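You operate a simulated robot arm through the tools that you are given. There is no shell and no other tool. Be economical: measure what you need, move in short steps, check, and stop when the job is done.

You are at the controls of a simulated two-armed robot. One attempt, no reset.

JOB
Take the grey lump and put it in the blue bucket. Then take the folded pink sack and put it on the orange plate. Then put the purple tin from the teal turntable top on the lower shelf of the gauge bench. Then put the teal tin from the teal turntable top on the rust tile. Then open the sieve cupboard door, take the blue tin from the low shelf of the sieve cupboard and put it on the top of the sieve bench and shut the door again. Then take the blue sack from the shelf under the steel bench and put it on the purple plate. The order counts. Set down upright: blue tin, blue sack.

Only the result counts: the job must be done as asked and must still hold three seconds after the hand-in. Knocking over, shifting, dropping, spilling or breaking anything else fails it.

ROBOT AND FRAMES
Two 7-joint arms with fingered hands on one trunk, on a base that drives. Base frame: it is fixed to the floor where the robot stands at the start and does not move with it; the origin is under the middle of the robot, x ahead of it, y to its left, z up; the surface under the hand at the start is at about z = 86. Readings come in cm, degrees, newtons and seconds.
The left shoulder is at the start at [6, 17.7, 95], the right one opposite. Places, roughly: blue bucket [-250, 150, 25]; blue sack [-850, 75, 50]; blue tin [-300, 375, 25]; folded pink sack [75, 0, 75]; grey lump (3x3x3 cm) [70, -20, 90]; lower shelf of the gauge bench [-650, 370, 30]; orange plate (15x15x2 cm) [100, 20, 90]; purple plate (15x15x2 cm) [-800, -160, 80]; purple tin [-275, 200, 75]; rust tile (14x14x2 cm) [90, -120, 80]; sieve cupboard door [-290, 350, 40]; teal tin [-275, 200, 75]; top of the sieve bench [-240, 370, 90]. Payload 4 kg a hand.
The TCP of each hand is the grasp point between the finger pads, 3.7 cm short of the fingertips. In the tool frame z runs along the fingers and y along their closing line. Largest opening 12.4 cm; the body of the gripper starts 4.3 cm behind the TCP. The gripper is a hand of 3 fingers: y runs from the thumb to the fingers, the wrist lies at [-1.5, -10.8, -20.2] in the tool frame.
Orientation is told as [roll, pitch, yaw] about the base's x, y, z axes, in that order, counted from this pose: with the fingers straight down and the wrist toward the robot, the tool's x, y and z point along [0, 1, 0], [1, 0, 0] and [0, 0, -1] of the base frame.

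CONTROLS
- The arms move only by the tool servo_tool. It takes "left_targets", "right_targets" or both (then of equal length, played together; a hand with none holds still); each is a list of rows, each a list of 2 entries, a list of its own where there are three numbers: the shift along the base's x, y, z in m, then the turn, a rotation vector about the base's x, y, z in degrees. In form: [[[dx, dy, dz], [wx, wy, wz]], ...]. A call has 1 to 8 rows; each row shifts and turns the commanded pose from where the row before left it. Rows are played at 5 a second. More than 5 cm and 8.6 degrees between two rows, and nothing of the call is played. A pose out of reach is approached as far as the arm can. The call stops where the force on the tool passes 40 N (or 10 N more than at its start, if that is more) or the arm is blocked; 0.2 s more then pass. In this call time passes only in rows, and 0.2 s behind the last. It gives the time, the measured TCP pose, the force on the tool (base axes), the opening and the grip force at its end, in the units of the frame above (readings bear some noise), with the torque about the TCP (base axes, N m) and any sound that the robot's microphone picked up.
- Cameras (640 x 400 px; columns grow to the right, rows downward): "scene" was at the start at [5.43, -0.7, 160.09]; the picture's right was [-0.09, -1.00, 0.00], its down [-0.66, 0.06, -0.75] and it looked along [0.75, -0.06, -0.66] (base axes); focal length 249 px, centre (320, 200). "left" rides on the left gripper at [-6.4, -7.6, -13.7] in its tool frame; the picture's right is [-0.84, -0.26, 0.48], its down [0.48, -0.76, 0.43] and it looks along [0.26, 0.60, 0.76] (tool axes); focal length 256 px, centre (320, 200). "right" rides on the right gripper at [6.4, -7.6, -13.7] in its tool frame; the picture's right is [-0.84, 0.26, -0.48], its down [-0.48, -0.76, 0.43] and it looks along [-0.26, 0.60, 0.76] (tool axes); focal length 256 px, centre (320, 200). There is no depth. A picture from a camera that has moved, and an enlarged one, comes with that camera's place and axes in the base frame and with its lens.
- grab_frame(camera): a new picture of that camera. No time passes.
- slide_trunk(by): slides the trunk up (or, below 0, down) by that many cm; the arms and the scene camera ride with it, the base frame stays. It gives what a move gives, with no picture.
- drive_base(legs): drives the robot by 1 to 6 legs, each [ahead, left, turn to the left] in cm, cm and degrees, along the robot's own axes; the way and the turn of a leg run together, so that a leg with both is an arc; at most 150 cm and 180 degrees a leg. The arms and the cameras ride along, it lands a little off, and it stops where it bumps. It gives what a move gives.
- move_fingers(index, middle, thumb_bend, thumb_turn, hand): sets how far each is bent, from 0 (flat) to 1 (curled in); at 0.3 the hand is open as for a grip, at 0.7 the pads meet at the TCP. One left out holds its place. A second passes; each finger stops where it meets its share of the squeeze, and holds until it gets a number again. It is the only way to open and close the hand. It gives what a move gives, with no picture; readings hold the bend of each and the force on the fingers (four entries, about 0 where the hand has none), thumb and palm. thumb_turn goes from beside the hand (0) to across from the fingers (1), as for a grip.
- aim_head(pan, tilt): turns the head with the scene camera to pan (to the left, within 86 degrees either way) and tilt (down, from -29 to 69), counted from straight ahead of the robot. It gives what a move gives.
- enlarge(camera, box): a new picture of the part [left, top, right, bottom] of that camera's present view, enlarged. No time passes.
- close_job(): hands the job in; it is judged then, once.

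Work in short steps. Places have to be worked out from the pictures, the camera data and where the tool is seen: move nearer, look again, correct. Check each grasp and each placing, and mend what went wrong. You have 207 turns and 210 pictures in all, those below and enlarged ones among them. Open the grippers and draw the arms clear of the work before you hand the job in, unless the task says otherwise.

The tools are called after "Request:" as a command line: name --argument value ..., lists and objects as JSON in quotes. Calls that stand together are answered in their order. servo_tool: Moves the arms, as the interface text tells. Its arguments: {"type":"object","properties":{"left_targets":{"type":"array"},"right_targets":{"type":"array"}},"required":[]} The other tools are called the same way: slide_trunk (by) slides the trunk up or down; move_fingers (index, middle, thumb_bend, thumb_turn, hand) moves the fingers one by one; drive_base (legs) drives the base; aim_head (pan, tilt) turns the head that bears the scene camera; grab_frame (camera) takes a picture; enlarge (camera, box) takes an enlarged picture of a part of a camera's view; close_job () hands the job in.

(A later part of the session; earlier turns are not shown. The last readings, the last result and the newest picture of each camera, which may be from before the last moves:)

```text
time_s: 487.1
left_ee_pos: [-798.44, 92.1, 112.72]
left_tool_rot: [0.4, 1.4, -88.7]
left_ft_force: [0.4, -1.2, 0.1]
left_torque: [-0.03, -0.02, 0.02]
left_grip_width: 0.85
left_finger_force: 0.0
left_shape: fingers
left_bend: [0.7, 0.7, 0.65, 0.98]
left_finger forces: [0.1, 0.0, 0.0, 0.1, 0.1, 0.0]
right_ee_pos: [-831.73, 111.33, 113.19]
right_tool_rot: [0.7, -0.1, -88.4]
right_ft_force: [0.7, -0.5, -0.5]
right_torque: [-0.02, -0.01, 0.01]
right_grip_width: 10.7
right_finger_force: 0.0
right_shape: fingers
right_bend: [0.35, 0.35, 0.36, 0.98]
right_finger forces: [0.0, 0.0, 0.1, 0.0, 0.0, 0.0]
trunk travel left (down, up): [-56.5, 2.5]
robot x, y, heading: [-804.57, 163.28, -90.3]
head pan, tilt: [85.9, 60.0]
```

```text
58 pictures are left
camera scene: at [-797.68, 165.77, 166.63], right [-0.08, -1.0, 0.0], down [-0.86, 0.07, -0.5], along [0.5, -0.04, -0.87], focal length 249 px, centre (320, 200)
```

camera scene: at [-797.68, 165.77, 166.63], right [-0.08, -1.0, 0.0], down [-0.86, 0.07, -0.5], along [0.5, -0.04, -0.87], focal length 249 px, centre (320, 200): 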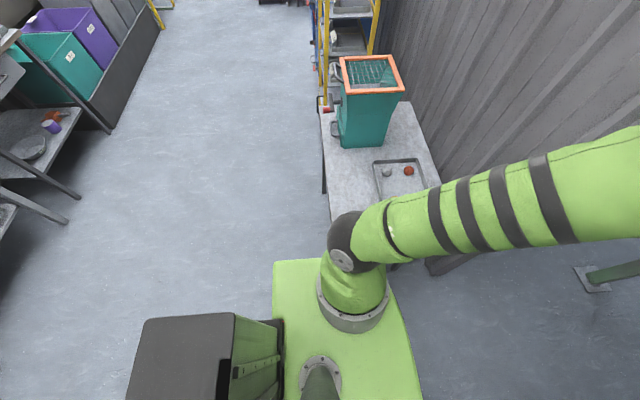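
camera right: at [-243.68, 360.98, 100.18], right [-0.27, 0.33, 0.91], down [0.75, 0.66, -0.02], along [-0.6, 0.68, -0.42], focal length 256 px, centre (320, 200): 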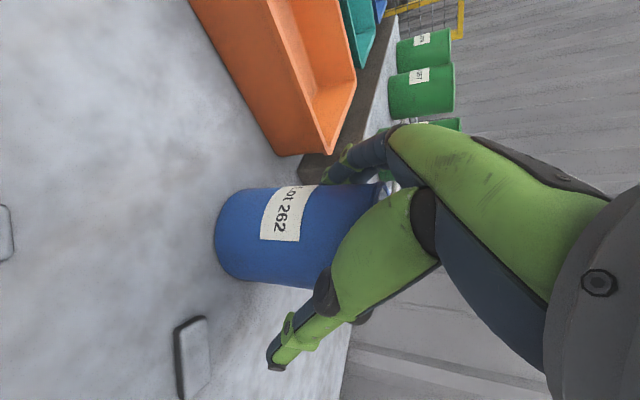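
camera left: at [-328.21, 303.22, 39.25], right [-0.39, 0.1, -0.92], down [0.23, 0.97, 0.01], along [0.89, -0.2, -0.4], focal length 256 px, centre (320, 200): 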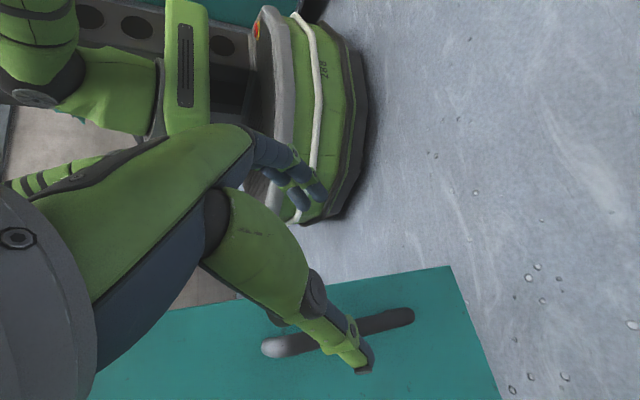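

The rear pack reaches about 47 cm behind but is narrow. I go through the gap facing −y, slightly left, to y≈40.

Request:
drive_base --legs '[[0, 3, 0.3], [60, 0, 0], [64, 0, 0]]'

Request:
aim_head --pan -60 --tilt 45

Request:
grab_frame --camera "scene"

```text
time_s: 494.1
left_ee_pos: [-795.79, -31.94, 112.75]
left_tool_rot: [0.4, 1.5, -88.7]
left_ft_force: [0.1, 0.1, 0.6]
left_torque: [-0.01, -0.05, 0.04]
left_grip_width: 0.88
left_finger_force: 0.1
left_shape: fingers
left_bend: [0.7, 0.7, 0.65, 0.98]
left_finger forces: [0.0, 0.1, 0.0, 0.1, 0.0, 0.0]
right_ee_pos: [-828.94, -12.54, 113.12]
right_tool_rot: [0.5, -0.1, -88.4]
right_ft_force: [1.2, -0.3, -0.7]
right_torque: [0.04, -0.02, -0.02]
right_grip_width: 10.7
right_finger_force: 0.0
right_shape: fingers
right_bend: [0.35, 0.35, 0.36, 0.98]
right_finger forces: [0.0, 0.1, 0.0, 0.0, 0.0, 0.1]
trunk travel left (down, up): [-56.5, 2.5]
robot x, y, heading: [-801.79, 39.33, -90.3]
head pan, tilt: [85.9, 60.0]
```

```text
time_s: 496.4
left_ee_pos: [-795.84, -31.95, 112.74]
left_tool_rot: [0.2, 1.3, -88.8]
left_ft_force: [0.6, -0.5, 0.8]
left_torque: [-0.02, 0.0, -0.02]
left_grip_width: 0.86
left_finger_force: 0.0
left_shape: fingers
left_bend: [0.7, 0.7, 0.65, 0.98]
left_finger forces: [0.0, 0.0, 0.0, 0.0, 0.0, 0.1]
right_ee_pos: [-828.98, -12.48, 113.11]
right_tool_rot: [0.6, -0.1, -88.6]
right_ft_force: [-0.2, -0.3, -0.1]
right_torque: [0.0, 0.03, 0.02]
right_grip_width: 10.73
right_finger_force: 0.1
right_shape: fingers
right_bend: [0.35, 0.35, 0.36, 0.98]
right_finger forces: [0.0, 0.0, 0.0, 0.1, 0.0, 0.0]
trunk travel left (down, up): [-56.5, 2.5]
robot x, y, heading: [-801.42, 39.47, -90.2]
head pan, tilt: [-60.0, 45.0]
```

```text
57 pictures are left
camera scene: at [-808.62, 38.35, 168.57], right [-0.49, 0.87, 0.0], down [0.61, 0.35, -0.71], along [-0.61, -0.35, -0.71], focal length 249 px, centre (320, 200)
```

scene: 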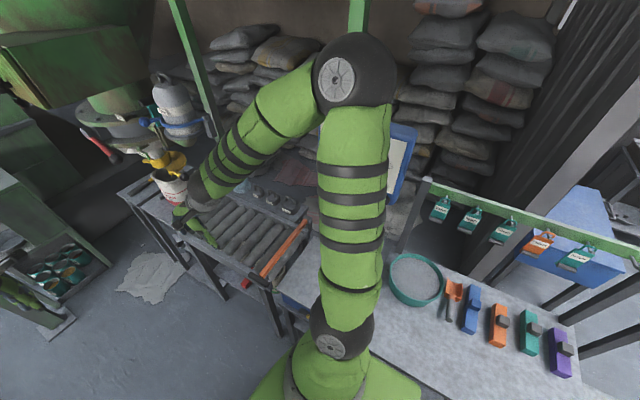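

Through. I retract the left hand and turn right to face the steel bench.

Request:
servo_tool --left_targets '[[[0, 0.045, 0.01], [0, 0, 0]], [[0, 0.045, 0.01], [0, 0, 0]], [[0, 0.045, 0.01], [0, 0, 0]], [[0, 0.045, 0.01], [0, 0, 0]]]' --right_targets '[[[0, 0.005, 0.01], [0, 0, 0]], [[0, 0.005, 0.01], [0, 0, 0]], [[0, 0.005, 0.01], [0, 0, 0]], [[0, 0.005, 0.01], [0, 0, 0]]]'

Request:
drive_base --legs '[[0, 6, 0], [0, 0, -89.8]]'

Request:
aim_head --pan -15 --tilt 55

Request:
grab_frame --camera "scene"

```text
time_s: 497.4
left_ee_pos: [-795.77, -13.8, 116.89]
left_tool_rot: [0.1, 1.4, -88.7]
left_ft_force: [0.0, 0.3, 0.4]
left_torque: [-0.03, 0.0, 0.0]
left_grip_width: 0.85
left_finger_force: 0.1
left_shape: fingers
left_bend: [0.7, 0.7, 0.65, 0.98]
left_finger forces: [0.1, 0.0, 0.0, 0.0, 0.1, 0.0]
right_ee_pos: [-829.07, -10.39, 117.24]
right_tool_rot: [0.6, -0.2, -88.6]
right_ft_force: [0.0, 0.4, -0.1]
right_torque: [-0.01, -0.03, -0.01]
right_grip_width: 10.7
right_finger_force: 0.0
right_shape: fingers
right_bend: [0.35, 0.35, 0.36, 0.98]
right_finger forces: [0.0, 0.0, 0.0, 0.1, 0.0, 0.0]
trunk travel left (down, up): [-56.5, 2.5]
robot x, y, heading: [-801.64, 39.25, -90.4]
head pan, tilt: [-60.0, 45.0]
```

```text
time_s: 502.2
left_ee_pos: [-848.93, 33.83, 116.77]
left_tool_rot: [0.2, 1.5, -178.9]
left_ft_force: [-0.1, 0.3, -0.4]
left_torque: [-0.02, 0.01, 0.0]
left_grip_width: 0.87
left_finger_force: 0.1
left_shape: fingers
left_bend: [0.7, 0.7, 0.65, 0.98]
left_finger forces: [0.0, 0.1, 0.0, 0.1, 0.1, 0.0]
right_ee_pos: [-845.48, 66.63, 117.2]
right_tool_rot: [0.7, -0.1, -178.7]
right_ft_force: [0.1, -0.2, 0.1]
right_torque: [-0.01, -0.01, -0.02]
right_grip_width: 10.69
right_finger_force: 0.0
right_shape: fingers
right_bend: [0.35, 0.35, 0.36, 0.98]
right_finger forces: [0.0, 0.1, 0.1, 0.0, 0.0, 0.0]
trunk travel left (down, up): [-56.5, 2.5]
robot x, y, heading: [-795.61, 39.42, 179.3]
head pan, tilt: [-60.0, 45.0]
```

```text
time_s: 503.3
left_ee_pos: [-848.95, 33.68, 116.75]
left_tool_rot: [0.2, 1.4, -178.9]
left_ft_force: [0.8, 0.6, -0.6]
left_torque: [0.02, 0.01, 0.0]
left_grip_width: 0.85
left_finger_force: 0.0
left_shape: fingers
left_bend: [0.7, 0.7, 0.65, 0.98]
left_finger forces: [0.0, 0.0, 0.0, 0.1, 0.0, 0.1]
right_ee_pos: [-845.47, 66.82, 117.11]
right_tool_rot: [0.6, -0.1, -178.6]
right_ft_force: [-0.3, -0.8, -0.2]
right_torque: [0.01, 0.01, 0.01]
right_grip_width: 10.71
right_finger_force: 0.0
right_shape: fingers
right_bend: [0.35, 0.35, 0.36, 0.98]
right_finger forces: [0.1, 0.0, 0.0, 0.0, 0.0, 0.0]
trunk travel left (down, up): [-56.5, 2.5]
robot x, y, heading: [-795.68, 38.98, 179.5]
head pan, tilt: [-15.0, 55.0]
```

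```text
56 pictures are left
camera scene: at [-799.6, 41.27, 167.23], right [0.27, 0.96, 0.0], down [0.79, -0.22, -0.57], along [-0.55, 0.15, -0.82], focal length 249 px, centre (320, 200)
```

scene: 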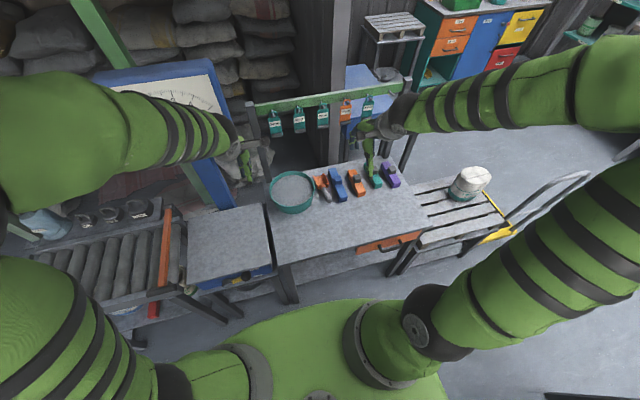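

I back up 30 cm so the hands clear the bench edge, then lower the trunk to look under the bench.

Request:
drive_base --legs '[[-30, 0, 0.5]]'

Request:
slide_trunk --by -40

Request:
aim_head --pan -20 --tilt 38

Request:
grab_frame --camera "scene"

Request:
grab_frame --camera "right"

```text
time_s: 505.4
left_ee_pos: [-818.87, 33.16, 116.86]
left_tool_rot: [0.2, 1.3, -178.5]
left_ft_force: [1.1, -0.3, 0.7]
left_torque: [0.01, 0.01, 0.05]
left_grip_width: 0.85
left_finger_force: 0.1
left_shape: fingers
left_bend: [0.7, 0.7, 0.65, 0.98]
left_finger forces: [0.1, 0.0, 0.0, 0.1, 0.0, 0.1]
right_ee_pos: [-815.58, 66.32, 117.29]
right_tool_rot: [0.6, -0.2, -178.4]
right_ft_force: [-0.2, -0.4, 0.3]
right_torque: [-0.03, -0.01, 0.03]
right_grip_width: 10.71
right_finger_force: 0.1
right_shape: fingers
right_bend: [0.35, 0.35, 0.36, 0.98]
right_finger forces: [0.1, 0.0, 0.0, 0.0, 0.1, 0.1]
trunk travel left (down, up): [-56.5, 2.5]
robot x, y, heading: [-765.45, 39.4, 180.0]
head pan, tilt: [-15.0, 55.0]
```

```text
time_s: 509.2
left_ee_pos: [-819.04, 33.13, 76.77]
left_tool_rot: [0.2, 1.4, -178.5]
left_ft_force: [0.4, -0.1, 0.1]
left_torque: [-0.01, 0.06, 0.02]
left_grip_width: 0.84
left_finger_force: 0.1
left_shape: fingers
left_bend: [0.7, 0.7, 0.65, 0.98]
left_finger forces: [0.0, 0.1, 0.0, 0.1, 0.0, 0.0]
right_ee_pos: [-815.73, 66.37, 77.24]
right_tool_rot: [0.6, -0.1, -178.3]
right_ft_force: [-1.5, 0.3, 0.2]
right_torque: [0.0, 0.0, 0.0]
right_grip_width: 10.71
right_finger_force: 0.1
right_shape: fingers
right_bend: [0.35, 0.35, 0.36, 0.98]
right_finger forces: [0.1, 0.0, 0.0, 0.1, 0.0, 0.0]
trunk travel left (down, up): [-16.5, 42.5]
robot x, y, heading: [-765.49, 39.46, 179.7]
head pan, tilt: [-15.0, 55.0]
```

```text
time_s: 510.0
left_ee_pos: [-818.99, 33.21, 76.78]
left_tool_rot: [0.3, 1.4, -178.4]
left_ft_force: [-0.4, -0.2, 0.5]
left_torque: [-0.02, 0.01, 0.02]
left_grip_width: 0.86
left_finger_force: 0.0
left_shape: fingers
left_bend: [0.7, 0.7, 0.65, 0.98]
left_finger forces: [0.0, 0.1, 0.0, 0.1, 0.0, 0.0]
right_ee_pos: [-815.63, 66.23, 77.23]
right_tool_rot: [0.6, -0.2, -178.4]
right_ft_force: [-0.7, -0.2, 0.1]
right_torque: [0.0, 0.01, 0.03]
right_grip_width: 10.72
right_finger_force: 0.0
right_shape: fingers
right_bend: [0.35, 0.35, 0.36, 0.98]
right_finger forces: [0.0, 0.0, 0.0, 0.1, 0.0, 0.0]
trunk travel left (down, up): [-16.5, 42.5]
robot x, y, heading: [-765.59, 39.16, 179.9]
head pan, tilt: [-20.0, 38.0]
```

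```text
55 pictures are left
camera scene: at [-770.84, 42.16, 129.59], right [0.34, 0.94, 0.0], down [0.58, -0.21, -0.79], along [-0.74, 0.27, -0.62], focal length 249 px, centre (320, 200)
```

scene: 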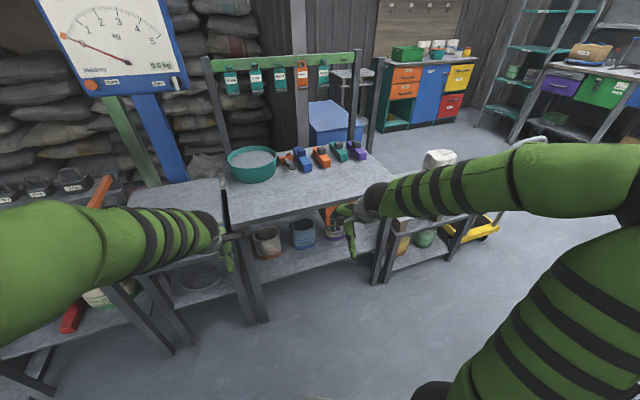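

```text
54 pictures are left
camera right: at [-807.87, 60.17, 90.96], right [-0.28, 0.83, 0.47], down [0.74, 0.5, -0.44], along [-0.61, 0.23, -0.76], focal length 256 px, centre (320, 200)
```

right: 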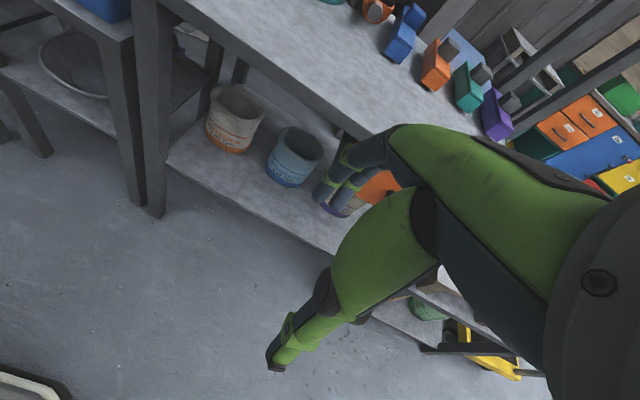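

Three sacks stand on the shelf; the blue one is near [-857, 64, 40]. I zoom in to measure it.

Request:
enlarge --camera "right" --box '[160, 60, 400, 240]'

Request:
enlarge --camera "scene" --box '[220, 190, 380, 310]'

```text
2.22 times, centred on (280, 150) of right
camera zoom: at [-807.87, 60.17, 90.96], right [-0.28, 0.83, 0.47], down [0.74, 0.5, -0.44], along [-0.61, 0.23, -0.76], focal length 569 px, centre (409, 311)
```

zoom: 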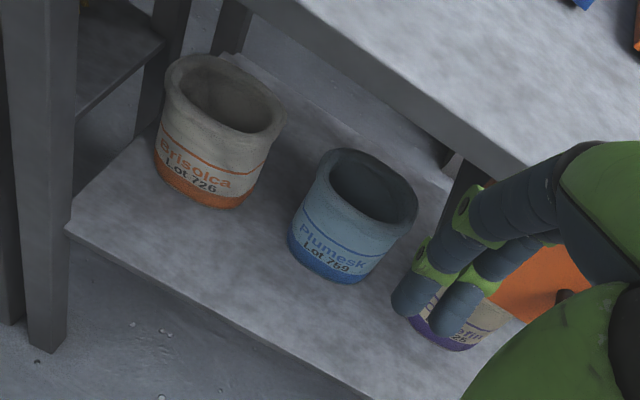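

```text
3.33 times, centred on (300, 250) of scene
camera zoom: at [-770.84, 42.16, 129.59], right [0.34, 0.94, 0.0], down [0.58, -0.21, -0.79], along [-0.74, 0.27, -0.62], focal length 829 px, centre (387, 33)
```

zoom: 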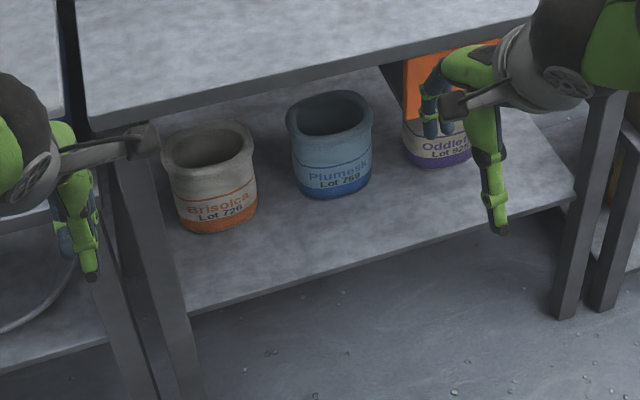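

The sack is about 13 cm across its rim and 15 cm tall. I test how far the right hand opens with less bend.

Request:
move_fingers --hand "right" --index 0.15 --middle 0.15 --thumb_bend 0.15

Request:
grab_frame --camera "right"

```text
time_s: 511.0
left_ee_pos: [-819.0, 33.15, 76.84]
left_tool_rot: [0.4, 1.4, -178.5]
left_ft_force: [-0.2, 0.1, 0.6]
left_torque: [-0.03, -0.01, -0.01]
left_grip_width: 0.85
left_finger_force: 0.0
left_shape: fingers
left_bend: [0.7, 0.7, 0.65, 0.98]
left_finger forces: [0.0, 0.1, 0.0, 0.0, 0.0, 0.0]
right_ee_pos: [-815.66, 66.24, 77.2]
right_tool_rot: [0.7, 0.0, -178.3]
right_ft_force: [-1.1, 0.0, -0.4]
right_torque: [0.01, -0.03, 0.01]
right_grip_width: 14.81
right_finger_force: 0.1
right_shape: fingers
right_bend: [0.15, 0.15, 0.15, 0.98]
right_finger forces: [0.0, 0.0, 0.0, 0.0, 0.1, 0.0]
trunk travel left (down, up): [-16.5, 42.5]
robot x, y, heading: [-765.76, 39.02, 180.0]
head pan, tilt: [-20.0, 38.0]
```

```text
51 pictures are left
camera right: at [-807.87, 60.17, 90.96], right [-0.28, 0.83, 0.47], down [0.74, 0.5, -0.44], along [-0.61, 0.23, -0.76], focal length 256 px, centre (320, 200)
```

right: 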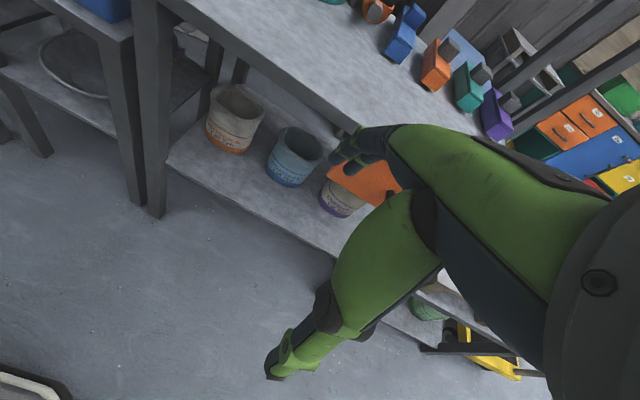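

At bend 0.15 the opening is 14.8 cm, enough to straddle the rim from above. I lower the right hand, yaw it −20° and tilt it 15° forward for entering under the bench.

Request:
servo_tool --right_targets '[[[0, -0.003, -0.036], [0, 0, -6.7]], [[0, -0.003, -0.036], [0, 0, -6.7]], [[0, -0.003, -0.036], [0, 0, -6.6]], [[0, -0.003, -0.036], [2.6, 7.0, 0]], [[0, -0.003, -0.036], [2.6, 7.0, 0]], [[0, -0.003, -0.036], [0, 0, 0]], [[0, -0.003, -0.036], [0, 0, 0]], [[0, 0, -0.036], [0, 0, 0]]]'

Request:
grab_frame --camera "right"

Request:
grab_frame --camera "scene"

```text
time_s: 512.8
left_ee_pos: [-819.03, 33.19, 76.87]
left_tool_rot: [0.1, 1.4, -178.5]
left_ft_force: [0.2, -0.6, -0.2]
left_torque: [-0.03, -0.03, 0.02]
left_grip_width: 0.85
left_finger_force: 0.0
left_shape: fingers
left_bend: [0.7, 0.7, 0.65, 0.98]
left_finger forces: [0.0, 0.0, 0.0, 0.0, 0.1, 0.1]
right_ee_pos: [-816.35, 64.11, 48.26]
right_tool_rot: [0.1, -15.1, 161.8]
right_ft_force: [0.2, 0.4, 0.3]
right_torque: [0.02, 0.02, -0.01]
right_grip_width: 14.82
right_finger_force: 0.0
right_shape: fingers
right_bend: [0.15, 0.15, 0.15, 0.98]
right_finger forces: [0.0, 0.0, 0.0, 0.1, 0.0, 0.1]
right hand out of reach, approached as far as the arm can: row 5
trunk travel left (down, up): [-16.5, 42.5]
robot x, y, heading: [-766.03, 39.04, 179.9]
head pan, tilt: [-20.0, 38.0]
```

```text
50 pictures are left
camera right: at [-807.94, 54.49, 59.5], right [0.15, 0.83, 0.53], down [0.74, 0.26, -0.62], along [-0.66, 0.48, -0.58], focal length 256 px, centre (320, 200)
```

right: 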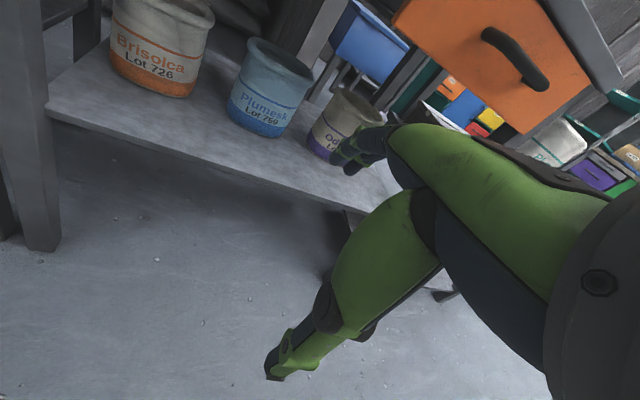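

```text
49 pictures are left
camera scene: at [-770.83, 42.15, 129.61], right [0.34, 0.94, 0.0], down [0.58, -0.21, -0.79], along [-0.74, 0.27, -0.62], focal length 249 px, centre (320, 200)
```

scene: 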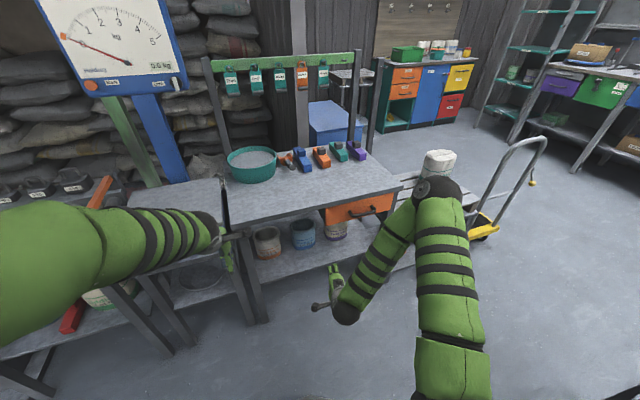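

The rim centre is at about [-857.5, 64, 44.5]. I open slightly more and move part way in, at z≈49.

Request:
move_fingers --hand "right" --index 0.1 --middle 0.1 --thumb_bend 0.1

Request:
servo_tool --right_targets '[[[-0.045, 0, 0.004], [0, 0, 0]], [[-0.045, 0, 0.003], [0, 0, 0]], [[-0.045, 0, 0], [0, 0, 0]], [[-0.045, 0, 0], [0, 0, 0]], [[-0.04, 0, 0], [0, 0, 0]]]'

Request:
grab_frame --camera "right"

Request:
enlarge --camera "scene" --box '[220, 180, 420, 320]'

```text
time_s: 513.8
left_ee_pos: [-818.99, 33.18, 76.83]
left_tool_rot: [0.2, 1.4, -178.5]
left_ft_force: [-0.7, -0.5, 0.4]
left_torque: [0.02, 0.03, -0.03]
left_grip_width: 0.88
left_finger_force: 0.1
left_shape: fingers
left_bend: [0.7, 0.7, 0.65, 0.98]
left_finger forces: [0.0, 0.0, 0.0, 0.0, 0.0, 0.0]
right_ee_pos: [-816.41, 64.09, 48.22]
right_tool_rot: [0.1, -15.0, 161.9]
right_ft_force: [-0.6, 0.6, 0.3]
right_torque: [0.03, 0.01, 0.03]
right_grip_width: 15.49
right_finger_force: 0.0
right_shape: fingers
right_bend: [0.1, 0.1, 0.1, 0.98]
right_finger forces: [0.0, 0.0, 0.0, 0.0, 0.0, 0.1]
trunk travel left (down, up): [-16.5, 42.5]
robot x, y, heading: [-765.54, 38.66, 179.8]
head pan, tilt: [-20.0, 38.0]
```

```text
time_s: 515.0
left_ee_pos: [-818.99, 33.06, 76.84]
left_tool_rot: [0.3, 1.5, -178.4]
left_ft_force: [0.6, -0.7, 0.0]
left_torque: [0.0, 0.01, -0.01]
left_grip_width: 0.81
left_finger_force: 0.0
left_shape: fingers
left_bend: [0.7, 0.7, 0.65, 0.98]
left_finger forces: [0.0, 0.1, 0.0, 0.0, 0.0, 0.0]
right_ee_pos: [-838.42, 64.16, 49.12]
right_tool_rot: [0.1, -15.0, 161.8]
right_ft_force: [-0.3, -0.2, -0.2]
right_torque: [-0.02, 0.01, 0.03]
right_grip_width: 15.5
right_finger_force: 0.0
right_shape: fingers
right_bend: [0.1, 0.1, 0.1, 0.98]
right_finger forces: [0.0, 0.0, 0.0, 0.1, 0.0, 0.1]
trunk travel left (down, up): [-16.5, 42.5]
robot x, y, heading: [-765.76, 39.17, 179.9]
head pan, tilt: [-20.0, 38.0]
```

```text
48 pictures are left
camera right: at [-829.93, 54.58, 60.28], right [0.15, 0.83, 0.53], down [0.74, 0.26, -0.62], along [-0.66, 0.48, -0.58], focal length 256 px, centre (320, 200)
```

right: 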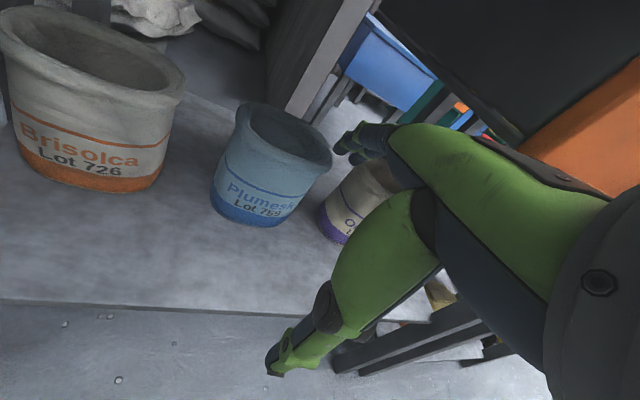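

```text
2.86 times, centred on (320, 250) of scene
camera zoom: at [-770.84, 42.16, 129.6], right [0.34, 0.94, 0.0], down [0.58, -0.21, -0.79], along [-0.74, 0.27, -0.62], focal length 710 px, centre (320, 57)
```

zoom: 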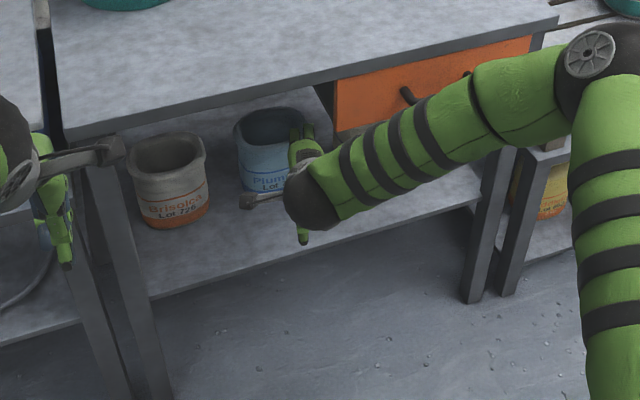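

The path looks feasible: as the arm straightens the forearm stays left of the drawer. I back the base 4 cm for more arm extension and continue in.

Request:
drive_base --legs '[[-4, 0, 0]]'

Request:
servo_tool --right_targets '[[[-0.045, 0, 0], [0, 0, 0]], [[-0.045, 0, 0], [0, 0, 0]], [[-0.04, 0, 0], [0, 0, 0]], [[-0.03, 0, 0], [0, 0, 0]], [[-0.02, 0, 0], [0, 0, 0]]]'

Request:
grab_frame --camera "right"

Request:
enlarge --camera "scene" --box '[220, 180, 420, 320]'

```text
time_s: 515.9
left_ee_pos: [-815.09, 33.07, 76.71]
left_tool_rot: [0.4, 1.3, -178.5]
left_ft_force: [1.1, 0.6, -0.4]
left_torque: [0.02, -0.01, -0.01]
left_grip_width: 0.86
left_finger_force: 0.1
left_shape: fingers
left_bend: [0.7, 0.7, 0.65, 0.98]
left_finger forces: [0.1, 0.0, 0.1, 0.1, 0.0, 0.0]
right_ee_pos: [-834.24, 64.15, 48.93]
right_tool_rot: [0.1, -15.0, 161.8]
right_ft_force: [0.1, -0.2, 0.3]
right_torque: [0.02, 0.0, -0.01]
right_grip_width: 15.51
right_finger_force: 0.0
right_shape: fingers
right_bend: [0.1, 0.1, 0.1, 0.98]
right_finger forces: [0.1, 0.0, 0.0, 0.1, 0.0, 0.1]
trunk travel left (down, up): [-16.5, 42.5]
robot x, y, heading: [-761.93, 39.36, 179.7]
head pan, tilt: [-20.0, 38.0]
```

```text
time_s: 517.1
left_ee_pos: [-815.0, 33.24, 76.77]
left_tool_rot: [0.3, 1.4, -178.5]
left_ft_force: [0.1, 0.0, -0.1]
left_torque: [0.01, 0.02, 0.0]
left_grip_width: 0.82
left_finger_force: 0.1
left_shape: fingers
left_bend: [0.7, 0.7, 0.65, 0.98]
left_finger forces: [0.0, 0.0, 0.1, 0.1, 0.1, 0.0]
right_ee_pos: [-851.8, 64.0, 48.53]
right_tool_rot: [-0.1, -14.8, 162.1]
right_ft_force: [-0.2, -0.6, -0.3]
right_torque: [-0.01, 0.01, 0.01]
right_grip_width: 15.52
right_finger_force: 0.0
right_shape: fingers
right_bend: [0.1, 0.1, 0.1, 0.98]
right_finger forces: [0.0, 0.0, 0.0, 0.0, 0.0, 0.0]
trunk travel left (down, up): [-16.5, 42.5]
robot x, y, heading: [-761.66, 38.96, 180.0]
head pan, tilt: [-20.0, 38.0]
```

```text
46 pictures are left
camera right: at [-843.53, 54.52, 59.83], right [0.14, 0.83, 0.53], down [0.74, 0.27, -0.61], along [-0.65, 0.48, -0.58], focal length 256 px, centre (320, 200)
```

right: 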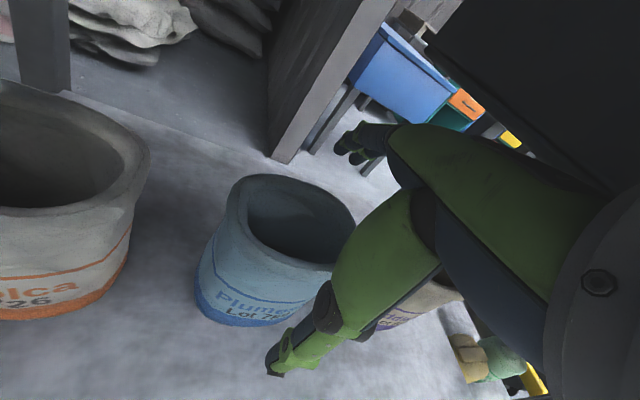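

```text
2.86 times, centred on (320, 250) of scene
camera zoom: at [-766.68, 42.19, 129.55], right [0.34, 0.94, 0.0], down [0.58, -0.21, -0.79], along [-0.74, 0.27, -0.62], focal length 710 px, centre (320, 57)
```

zoom: 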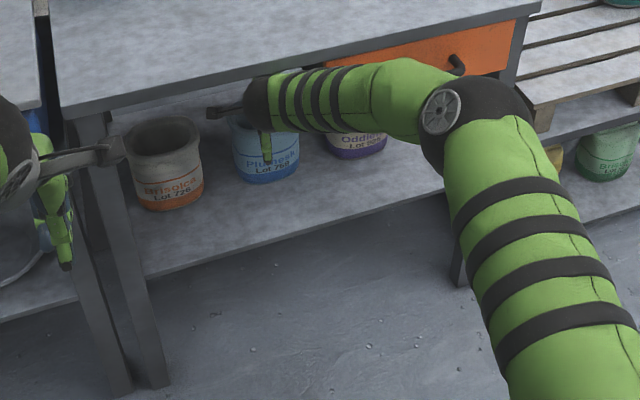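

The sack's rim centre is confirmed at [-857.5, 64.5]. I finish the approach while reducing the tilt.

Request:
servo_tool --right_targets '[[[-0.026, 0.002, 0.003], [-1.2, -3.8, 0]], [[-0.026, 0.002, 0.003], [-1.2, -3.8, 0]]]'

Request:
grab_frame --camera "right"

```text
time_s: 517.9
left_ee_pos: [-815.02, 33.06, 76.8]
left_tool_rot: [0.3, 1.4, -178.5]
left_ft_force: [0.5, -0.3, -0.3]
left_torque: [-0.01, 0.02, -0.03]
left_grip_width: 0.84
left_finger_force: 0.1
left_shape: fingers
left_bend: [0.7, 0.7, 0.65, 0.98]
left_finger forces: [0.0, 0.0, 0.0, 0.1, 0.0, 0.0]
right_ee_pos: [-854.32, 62.63, 43.58]
right_tool_rot: [-0.8, -2.9, 163.8]
right_ft_force: [0.9, 0.1, 0.5]
right_torque: [-0.01, -0.04, -0.01]
right_grip_width: 15.53
right_finger_force: 0.0
right_shape: fingers
right_bend: [0.1, 0.1, 0.1, 0.98]
right_finger forces: [0.0, 0.0, 0.1, 0.1, 0.0, 0.1]
right hand out of reach, approached as far as the arm can: row 2
trunk travel left (down, up): [-16.5, 42.5]
robot x, y, heading: [-761.71, 39.13, 179.7]
head pan, tilt: [-20.0, 38.0]
stopped in row 2 (right hand): the arm was blocked; the commanded pose is now the measured one
```

```text
44 pictures are left
camera right: at [-848.12, 53.79, 56.85], right [0.01, 0.86, 0.51], down [0.84, 0.26, -0.47], along [-0.54, 0.43, -0.73], focal length 256 px, centre (320, 200)
```

right: 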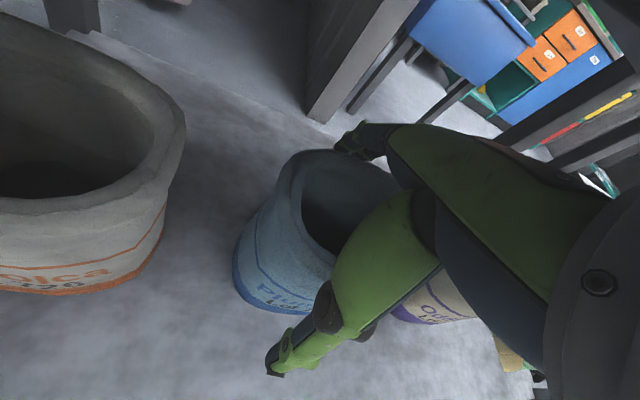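

The arm ran out of reach and sagged. I look from the scene camera before correcting.

Request:
enlarge --camera "scene" --box '[260, 180, 380, 260]'

Request:
enlarge --camera "right" --box '[220, 80, 460, 260]'

```text
5.00 times, centred on (320, 220) of scene
camera zoom: at [-766.91, 42.19, 129.83], right [0.34, 0.94, 0.0], down [0.58, -0.21, -0.79], along [-0.74, 0.27, -0.62], focal length 1243 px, centre (320, 100)
```

zoom: 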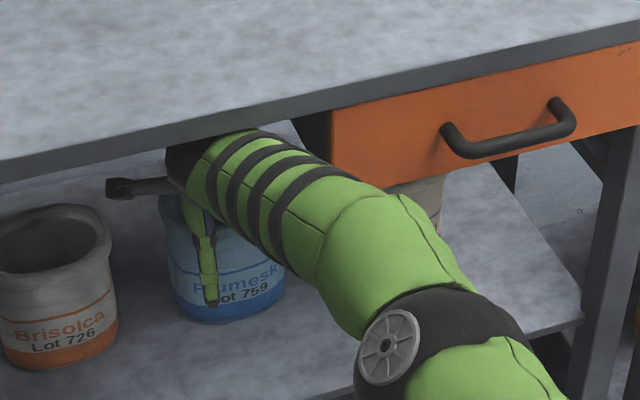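

```text
2.22 times, centred on (340, 170) of right
camera zoom: at [-848.12, 53.79, 56.85], right [0.01, 0.86, 0.51], down [0.84, 0.26, -0.47], along [-0.54, 0.43, -0.73], focal length 569 px, centre (276, 267)
```

zoom: 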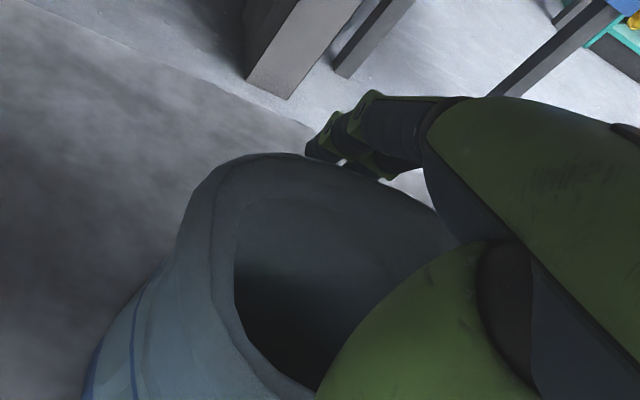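

The far fingers are behind the rear rim and the thumb is in front. The reach is short, so I move the base 3 cm forward and centre sideways.

Request:
drive_base --legs '[[3, 0, 0]]'

Request:
servo_tool --right_targets '[[[0, 0.01, 0], [0, 0, 0]], [[0, 0.006, -0.005], [0, 0, 0]]]'

Request:
grab_frame --camera "right"

Request:
enlarge --camera "scene" --box '[260, 180, 380, 260]'

```text
time_s: 518.7
left_ee_pos: [-817.96, 33.25, 76.58]
left_tool_rot: [0.4, 1.5, -178.5]
left_ft_force: [-0.3, 0.7, 0.4]
left_torque: [0.0, 0.01, 0.01]
left_grip_width: 0.85
left_finger_force: 0.1
left_shape: fingers
left_bend: [0.7, 0.7, 0.65, 0.98]
left_finger forces: [0.1, 0.0, 0.0, 0.1, 0.1, 0.0]
right_ee_pos: [-856.86, 62.52, 42.38]
right_tool_rot: [-0.9, -2.2, 163.9]
right_ft_force: [0.5, 1.3, -0.2]
right_torque: [0.0, -0.01, 0.01]
right_grip_width: 15.54
right_finger_force: 0.1
right_shape: fingers
right_bend: [0.1, 0.1, 0.1, 0.98]
right_finger forces: [0.1, 0.0, 0.0, 0.0, 0.0, 0.0]
trunk travel left (down, up): [-16.5, 42.5]
robot x, y, heading: [-764.73, 39.16, 180.2]
head pan, tilt: [-20.0, 38.0]
```

```text
time_s: 519.3
left_ee_pos: [-817.85, 33.16, 76.9]
left_tool_rot: [0.3, 1.4, -178.5]
left_ft_force: [-0.1, 0.2, -0.4]
left_torque: [0.04, -0.06, 0.01]
left_grip_width: 0.86
left_finger_force: 0.0
left_shape: fingers
left_bend: [0.7, 0.7, 0.65, 0.98]
left_finger forces: [0.0, 0.0, 0.1, 0.0, 0.0, 0.0]
right_ee_pos: [-856.87, 64.21, 42.24]
right_tool_rot: [-0.9, -2.5, 163.7]
right_ft_force: [-0.5, 0.6, -0.4]
right_torque: [-0.01, 0.0, 0.04]
right_grip_width: 15.51
right_finger_force: 0.0
right_shape: fingers
right_bend: [0.1, 0.1, 0.1, 0.98]
right_finger forces: [0.0, 0.0, 0.0, 0.0, 0.2, 0.0]
trunk travel left (down, up): [-16.5, 42.5]
robot x, y, heading: [-764.47, 39.13, 180.0]
head pan, tilt: [-20.0, 38.0]
```

```text
41 pictures are left
camera right: at [-850.76, 55.43, 55.59], right [0.01, 0.86, 0.51], down [0.85, 0.26, -0.46], along [-0.53, 0.43, -0.73], focal length 256 px, centre (320, 200)
```

right: 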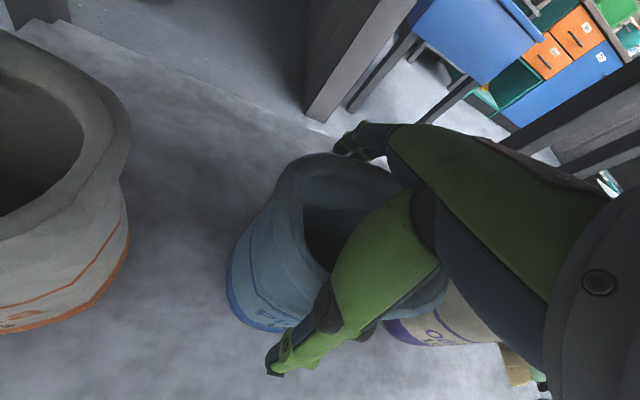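

```text
5.00 times, centred on (320, 220) of scene
camera zoom: at [-769.71, 42.14, 129.67], right [0.34, 0.94, 0.0], down [0.58, -0.21, -0.79], along [-0.74, 0.27, -0.62], focal length 1243 px, centre (320, 100)
```

zoom: 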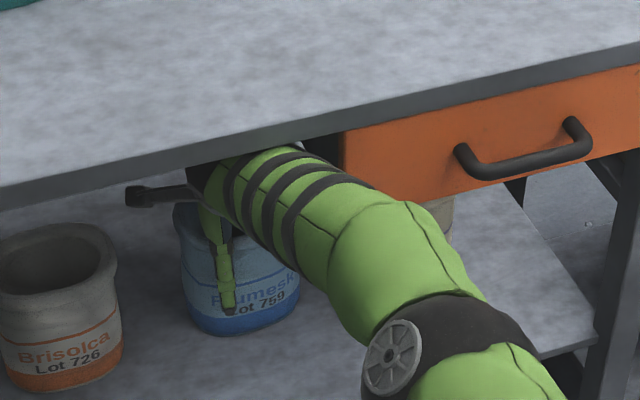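

Well placed with no contact. I lower 1 cm more and close the hand around the sack.

Request:
servo_tool --right_targets '[[[0, 0, -0.012], [0, 0, 0]]]'

Request:
move_fingers --hand "right" --index 0.55 --middle 0.55 --thumb_bend 0.55

Request:
grab_frame --camera "right"

Request:
enlarge --camera "scene" --box '[260, 180, 380, 260]'

```text
time_s: 519.7
left_ee_pos: [-817.91, 33.16, 76.82]
left_tool_rot: [0.2, 1.4, -178.5]
left_ft_force: [0.2, 0.0, 0.7]
left_torque: [0.0, -0.04, 0.03]
left_grip_width: 0.84
left_finger_force: 0.1
left_shape: fingers
left_bend: [0.7, 0.7, 0.65, 0.98]
left_finger forces: [0.1, 0.0, 0.1, 0.0, 0.0, 0.0]
right_ee_pos: [-856.8, 64.17, 41.24]
right_tool_rot: [-0.9, -2.5, 163.7]
right_ft_force: [0.0, 0.2, 2.7]
right_torque: [0.03, 0.12, 0.01]
right_grip_width: 15.55
right_finger_force: 2.1
right_shape: fingers
right_bend: [0.1, 0.1, 0.1, 0.98]
right_finger forces: [1.2, 0.9, 0.1, 0.1, 0.8, 0.0]
trunk travel left (down, up): [-16.5, 42.5]
robot x, y, heading: [-764.44, 39.38, 180.0]
head pan, tilt: [-20.0, 38.0]
```

```text
time_s: 520.7
left_ee_pos: [-817.78, 33.22, 76.93]
left_tool_rot: [0.1, 1.3, -178.4]
left_ft_force: [-0.6, -0.5, -0.9]
left_torque: [0.0, -0.01, -0.01]
left_grip_width: 0.85
left_finger_force: 0.2
left_shape: fingers
left_bend: [0.7, 0.7, 0.65, 0.98]
left_finger forces: [0.0, 0.1, 0.0, 0.1, 0.0, 0.1]
right_ee_pos: [-856.82, 64.19, 41.54]
right_tool_rot: [-0.9, -2.8, 163.8]
right_ft_force: [-3.3, 3.4, 29.3]
right_torque: [0.29, 1.41, -0.13]
right_grip_width: 13.63
right_finger_force: 48.7
right_shape: fingers
right_bend: [0.27, 0.34, 0.31, 0.97]
right_finger forces: [27.0, 26.2, 0.0, 0.0, 44.2, 0.0]
trunk travel left (down, up): [-16.5, 42.5]
robot x, y, heading: [-764.73, 39.1, 179.7]
head pan, tilt: [-20.0, 38.0]
```

```text
39 pictures are left
camera right: at [-850.67, 55.37, 54.69], right [0.01, 0.86, 0.51], down [0.85, 0.26, -0.46], along [-0.53, 0.43, -0.73], focal length 256 px, centre (320, 200)
```

right: 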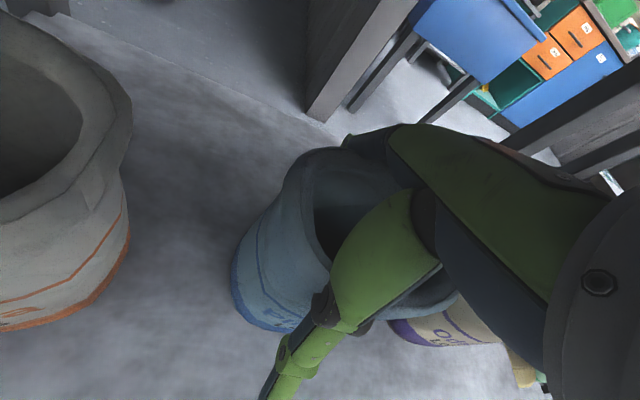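

```text
5.00 times, centred on (320, 220) of scene
camera zoom: at [-769.43, 42.07, 129.63], right [0.34, 0.94, 0.0], down [0.58, -0.21, -0.79], along [-0.74, 0.27, -0.61], focal length 1243 px, centre (320, 100)
```

zoom: 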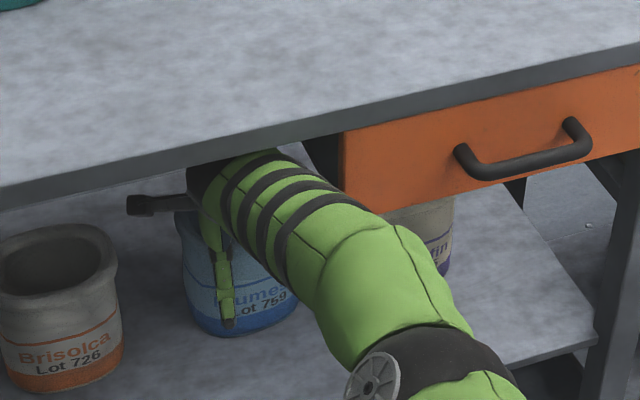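

Firm grip. I lift 3 cm and check.

Request:
servo_tool --right_targets '[[[0, 0, 0.015], [0, 0, 0]], [[0, 0, 0.02], [0, 0, 0]]]'

Request:
enlarge --camera "scene" --box '[260, 180, 380, 260]'

```text
time_s: 521.2
left_ee_pos: [-817.88, 33.09, 76.71]
left_tool_rot: [0.3, 1.4, -178.2]
left_ft_force: [0.2, 0.0, 0.5]
left_torque: [0.01, 0.0, -0.02]
left_grip_width: 0.85
left_finger_force: 0.0
left_shape: fingers
left_bend: [0.7, 0.7, 0.65, 0.98]
left_finger forces: [0.0, 0.1, 0.0, 0.0, 0.0, 0.1]
right_ee_pos: [-856.29, 63.77, 41.81]
right_tool_rot: [-0.9, -1.9, 164.2]
right_ft_force: [3.2, -3.0, 44.0]
right_torque: [0.39, 1.61, 0.05]
right_grip_width: 12.92
right_finger_force: 37.1
right_shape: fingers
right_bend: [0.28, 0.36, 0.34, 0.97]
right_finger forces: [23.0, 17.5, 0.0, 0.1, 34.2, 0.0]
trunk travel left (down, up): [-16.5, 42.5]
robot x, y, heading: [-765.09, 38.87, 180.0]
head pan, tilt: [-20.0, 38.0]
stopped in row 2 (right hand): the force on the tool passed its limit at 65 N (the readings are from after the stop); the commanded pose is now the measured one
```

```text
5.00 times, centred on (320, 220) of scene
camera zoom: at [-769.72, 42.16, 129.51], right [0.34, 0.94, 0.0], down [0.58, -0.21, -0.79], along [-0.74, 0.27, -0.62], focal length 1243 px, centre (320, 100)
```

zoom: 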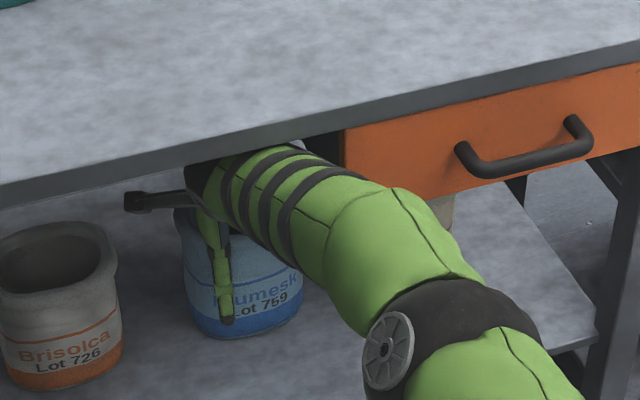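

Raising with the arm is kinematically awkward here (it pushes down instead). I lift with the trunk instead.

Request:
slide_trunk --by 3

Request:
enlarge --camera "scene" --box '[260, 180, 380, 260]'

```text
time_s: 521.5
left_ee_pos: [-817.91, 33.17, 77.02]
left_tool_rot: [0.3, 1.3, -178.5]
left_ft_force: [0.3, -0.7, -0.2]
left_torque: [0.0, -0.02, -0.01]
left_grip_width: 0.88
left_finger_force: 0.0
left_shape: fingers
left_bend: [0.7, 0.7, 0.65, 0.98]
left_finger forces: [0.1, 0.0, 0.0, 0.0, 0.0, 0.0]
right_ee_pos: [-856.27, 63.7, 41.84]
right_tool_rot: [-0.8, -2.0, 164.4]
right_ft_force: [2.0, -1.6, 37.4]
right_torque: [0.39, 1.46, 0.08]
right_grip_width: 12.93
right_finger_force: 34.0
right_shape: fingers
right_bend: [0.28, 0.36, 0.34, 0.97]
right_finger forces: [21.5, 16.4, 0.0, 0.1, 30.7, 0.0]
trunk travel left (down, up): [-16.7, 42.3]
robot x, y, heading: [-765.03, 39.3, 180.0]
head pan, tilt: [-20.0, 38.0]
stopped: the force on the tool passed its limit at 63 N (the readings are from after the stop); the commanded pose is now the measured one
```

```text
5.00 times, centred on (320, 220) of scene
camera zoom: at [-769.72, 42.15, 129.73], right [0.34, 0.94, 0.0], down [0.58, -0.21, -0.79], along [-0.74, 0.27, -0.62], focal length 1243 px, centre (320, 100)
```

zoom: 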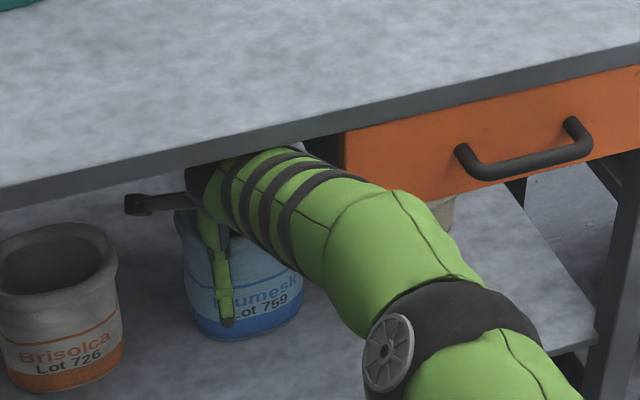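

The squeeze itself builds up that vertical force. I relax the finger targets to a lighter grip.

Request:
move_fingers --hand "right" --index 0.3 --middle 0.37 --thumb_bend 0.35

```text
time_s: 522.5
left_ee_pos: [-817.96, 33.15, 76.91]
left_tool_rot: [0.3, 1.4, -178.4]
left_ft_force: [0.0, -0.5, -0.4]
left_torque: [0.02, 0.03, -0.03]
left_grip_width: 0.84
left_finger_force: 0.1
left_shape: fingers
left_bend: [0.7, 0.7, 0.65, 0.98]
left_finger forces: [0.0, 0.0, 0.1, 0.0, 0.0, 0.1]
right_ee_pos: [-856.26, 63.72, 41.84]
right_tool_rot: [-1.0, -1.8, 164.3]
right_ft_force: [0.3, -5.1, 26.9]
right_torque: [0.41, 1.24, 0.28]
right_grip_width: 12.52
right_finger_force: 19.8
right_shape: fingers
right_bend: [0.27, 0.35, 0.34, 0.97]
right_finger forces: [15.9, 9.0, 0.0, 0.0, 14.6, 0.1]
trunk travel left (down, up): [-16.7, 42.3]
robot x, y, heading: [-764.98, 39.34, 180.0]
head pan, tilt: [-20.0, 38.0]
```

I test a very small lift to see how the force responds.

Request:
servo_tool --right_targets '[[[0, 0, 0.003], [0, 0, 0]], [[0, 0, 0.003], [0, 0, 0]]]'

```text
time_s: 522.9
left_ee_pos: [-817.8, 33.16, 76.88]
left_tool_rot: [0.3, 1.4, -178.4]
left_ft_force: [0.2, 0.6, 0.5]
left_torque: [0.02, 0.01, 0.03]
left_grip_width: 0.83
left_finger_force: 0.1
left_shape: fingers
left_bend: [0.7, 0.7, 0.65, 0.98]
left_finger forces: [0.1, 0.0, 0.0, 0.0, 0.0, 0.0]
right_ee_pos: [-856.29, 63.74, 41.86]
right_tool_rot: [-0.9, -1.8, 164.4]
right_ft_force: [0.8, -4.8, 29.6]
right_torque: [0.45, 1.25, 0.25]
right_grip_width: 12.58
right_finger_force: 21.0
right_shape: fingers
right_bend: [0.26, 0.34, 0.33, 0.97]
right_finger forces: [16.3, 9.5, 0.1, 0.0, 15.2, 0.1]
trunk travel left (down, up): [-16.7, 42.3]
robot x, y, heading: [-764.85, 39.14, 179.8]
head pan, tilt: [-20.0, 38.0]
stopped in row 1 (right hand): the force on the tool passed its limit at 44 N (the readings are from after the stop); the commanded pose is now the measured one
```

The forearm is wedged under the drawer/bench edge, so lifting levers the hand down. Instead I slide the gripped sack toward the shelf's front with the base, in a short step.

Request:
drive_base --legs '[[-5, 0, 0]]'

Request:
enlarge --camera "scene" --box '[260, 170, 400, 280]'

```text
time_s: 523.9
left_ee_pos: [-812.91, 33.07, 76.99]
left_tool_rot: [0.2, 1.4, -178.5]
left_ft_force: [0.5, -0.9, 0.3]
left_torque: [-0.02, 0.03, 0.0]
left_grip_width: 0.84
left_finger_force: 0.0
left_shape: fingers
left_bend: [0.7, 0.7, 0.65, 0.98]
left_finger forces: [0.0, 0.0, 0.0, 0.0, 0.0, 0.1]
right_ee_pos: [-851.01, 63.74, 41.97]
right_tool_rot: [-1.0, -1.8, 164.4]
right_ft_force: [0.7, -0.6, 5.5]
right_torque: [0.08, 0.28, 0.04]
right_grip_width: 12.23
right_finger_force: 10.2
right_shape: fingers
right_bend: [0.28, 0.36, 0.34, 0.97]
right_finger forces: [6.6, 3.5, 0.0, 0.0, 10.1, 0.1]
trunk travel left (down, up): [-16.7, 42.3]
robot x, y, heading: [-759.39, 38.94, 180.2]
head pan, tilt: [-20.0, 38.0]
```

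```text
3.64 times, centred on (330, 225) of scene
camera zoom: at [-764.58, 42.09, 129.76], right [0.34, 0.94, 0.0], down [0.58, -0.21, -0.79], along [-0.74, 0.27, -0.62], focal length 904 px, centre (284, 109)
```

zoom: 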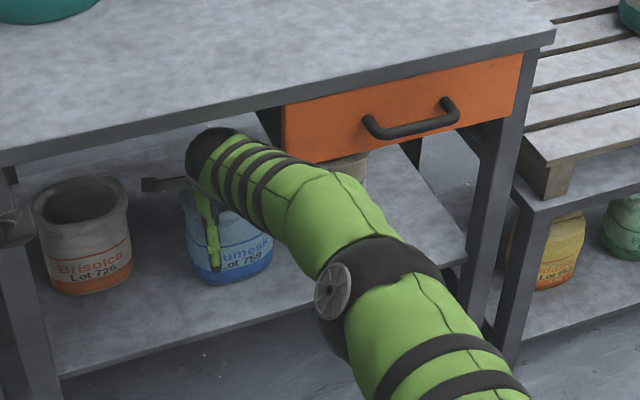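

The sack slides along with the hand and the force dropped. Another 6 cm.

Request:
drive_base --legs '[[-6, 0, 0]]'

Request:
enlarge --camera "scene" --box '[260, 170, 400, 280]'

Request:
grab_frame --camera "right"

```text
time_s: 524.8
left_ee_pos: [-806.83, 33.2, 76.94]
left_tool_rot: [0.2, 1.3, -178.4]
left_ft_force: [-0.4, -0.3, 0.9]
left_torque: [0.04, 0.06, 0.04]
left_grip_width: 0.87
left_finger_force: 0.1
left_shape: fingers
left_bend: [0.7, 0.7, 0.65, 0.98]
left_finger forces: [0.1, 0.0, 0.1, 0.0, 0.0, 0.0]
right_ee_pos: [-845.19, 63.67, 42.08]
right_tool_rot: [-1.0, -1.8, 164.4]
right_ft_force: [-0.1, -0.3, 4.6]
right_torque: [0.06, 0.23, 0.0]
right_grip_width: 12.22
right_finger_force: 9.1
right_shape: fingers
right_bend: [0.29, 0.36, 0.34, 0.97]
right_finger forces: [5.9, 3.2, 0.1, 0.0, 9.2, 0.0]
trunk travel left (down, up): [-16.7, 42.3]
robot x, y, heading: [-753.47, 39.08, 179.8]
head pan, tilt: [-20.0, 38.0]
```

```text
3.64 times, centred on (330, 225) of scene
camera zoom: at [-758.61, 42.08, 129.76], right [0.34, 0.94, 0.0], down [0.58, -0.21, -0.79], along [-0.74, 0.27, -0.62], focal length 904 px, centre (284, 109)
```

zoom: 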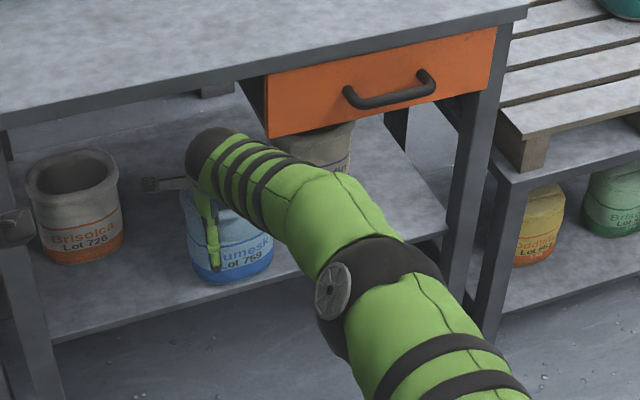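

```text
33 pictures are left
camera right: at [-839.15, 55.09, 55.35], right [-0.01, 0.86, 0.5], down [0.85, 0.27, -0.45], along [-0.53, 0.43, -0.74], focal length 256 px, centre (320, 200)
```

right: 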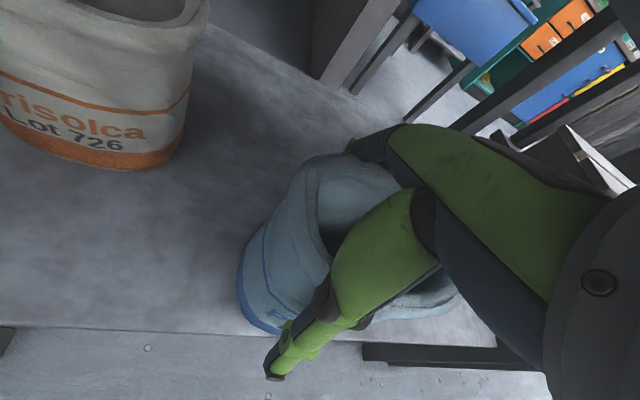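

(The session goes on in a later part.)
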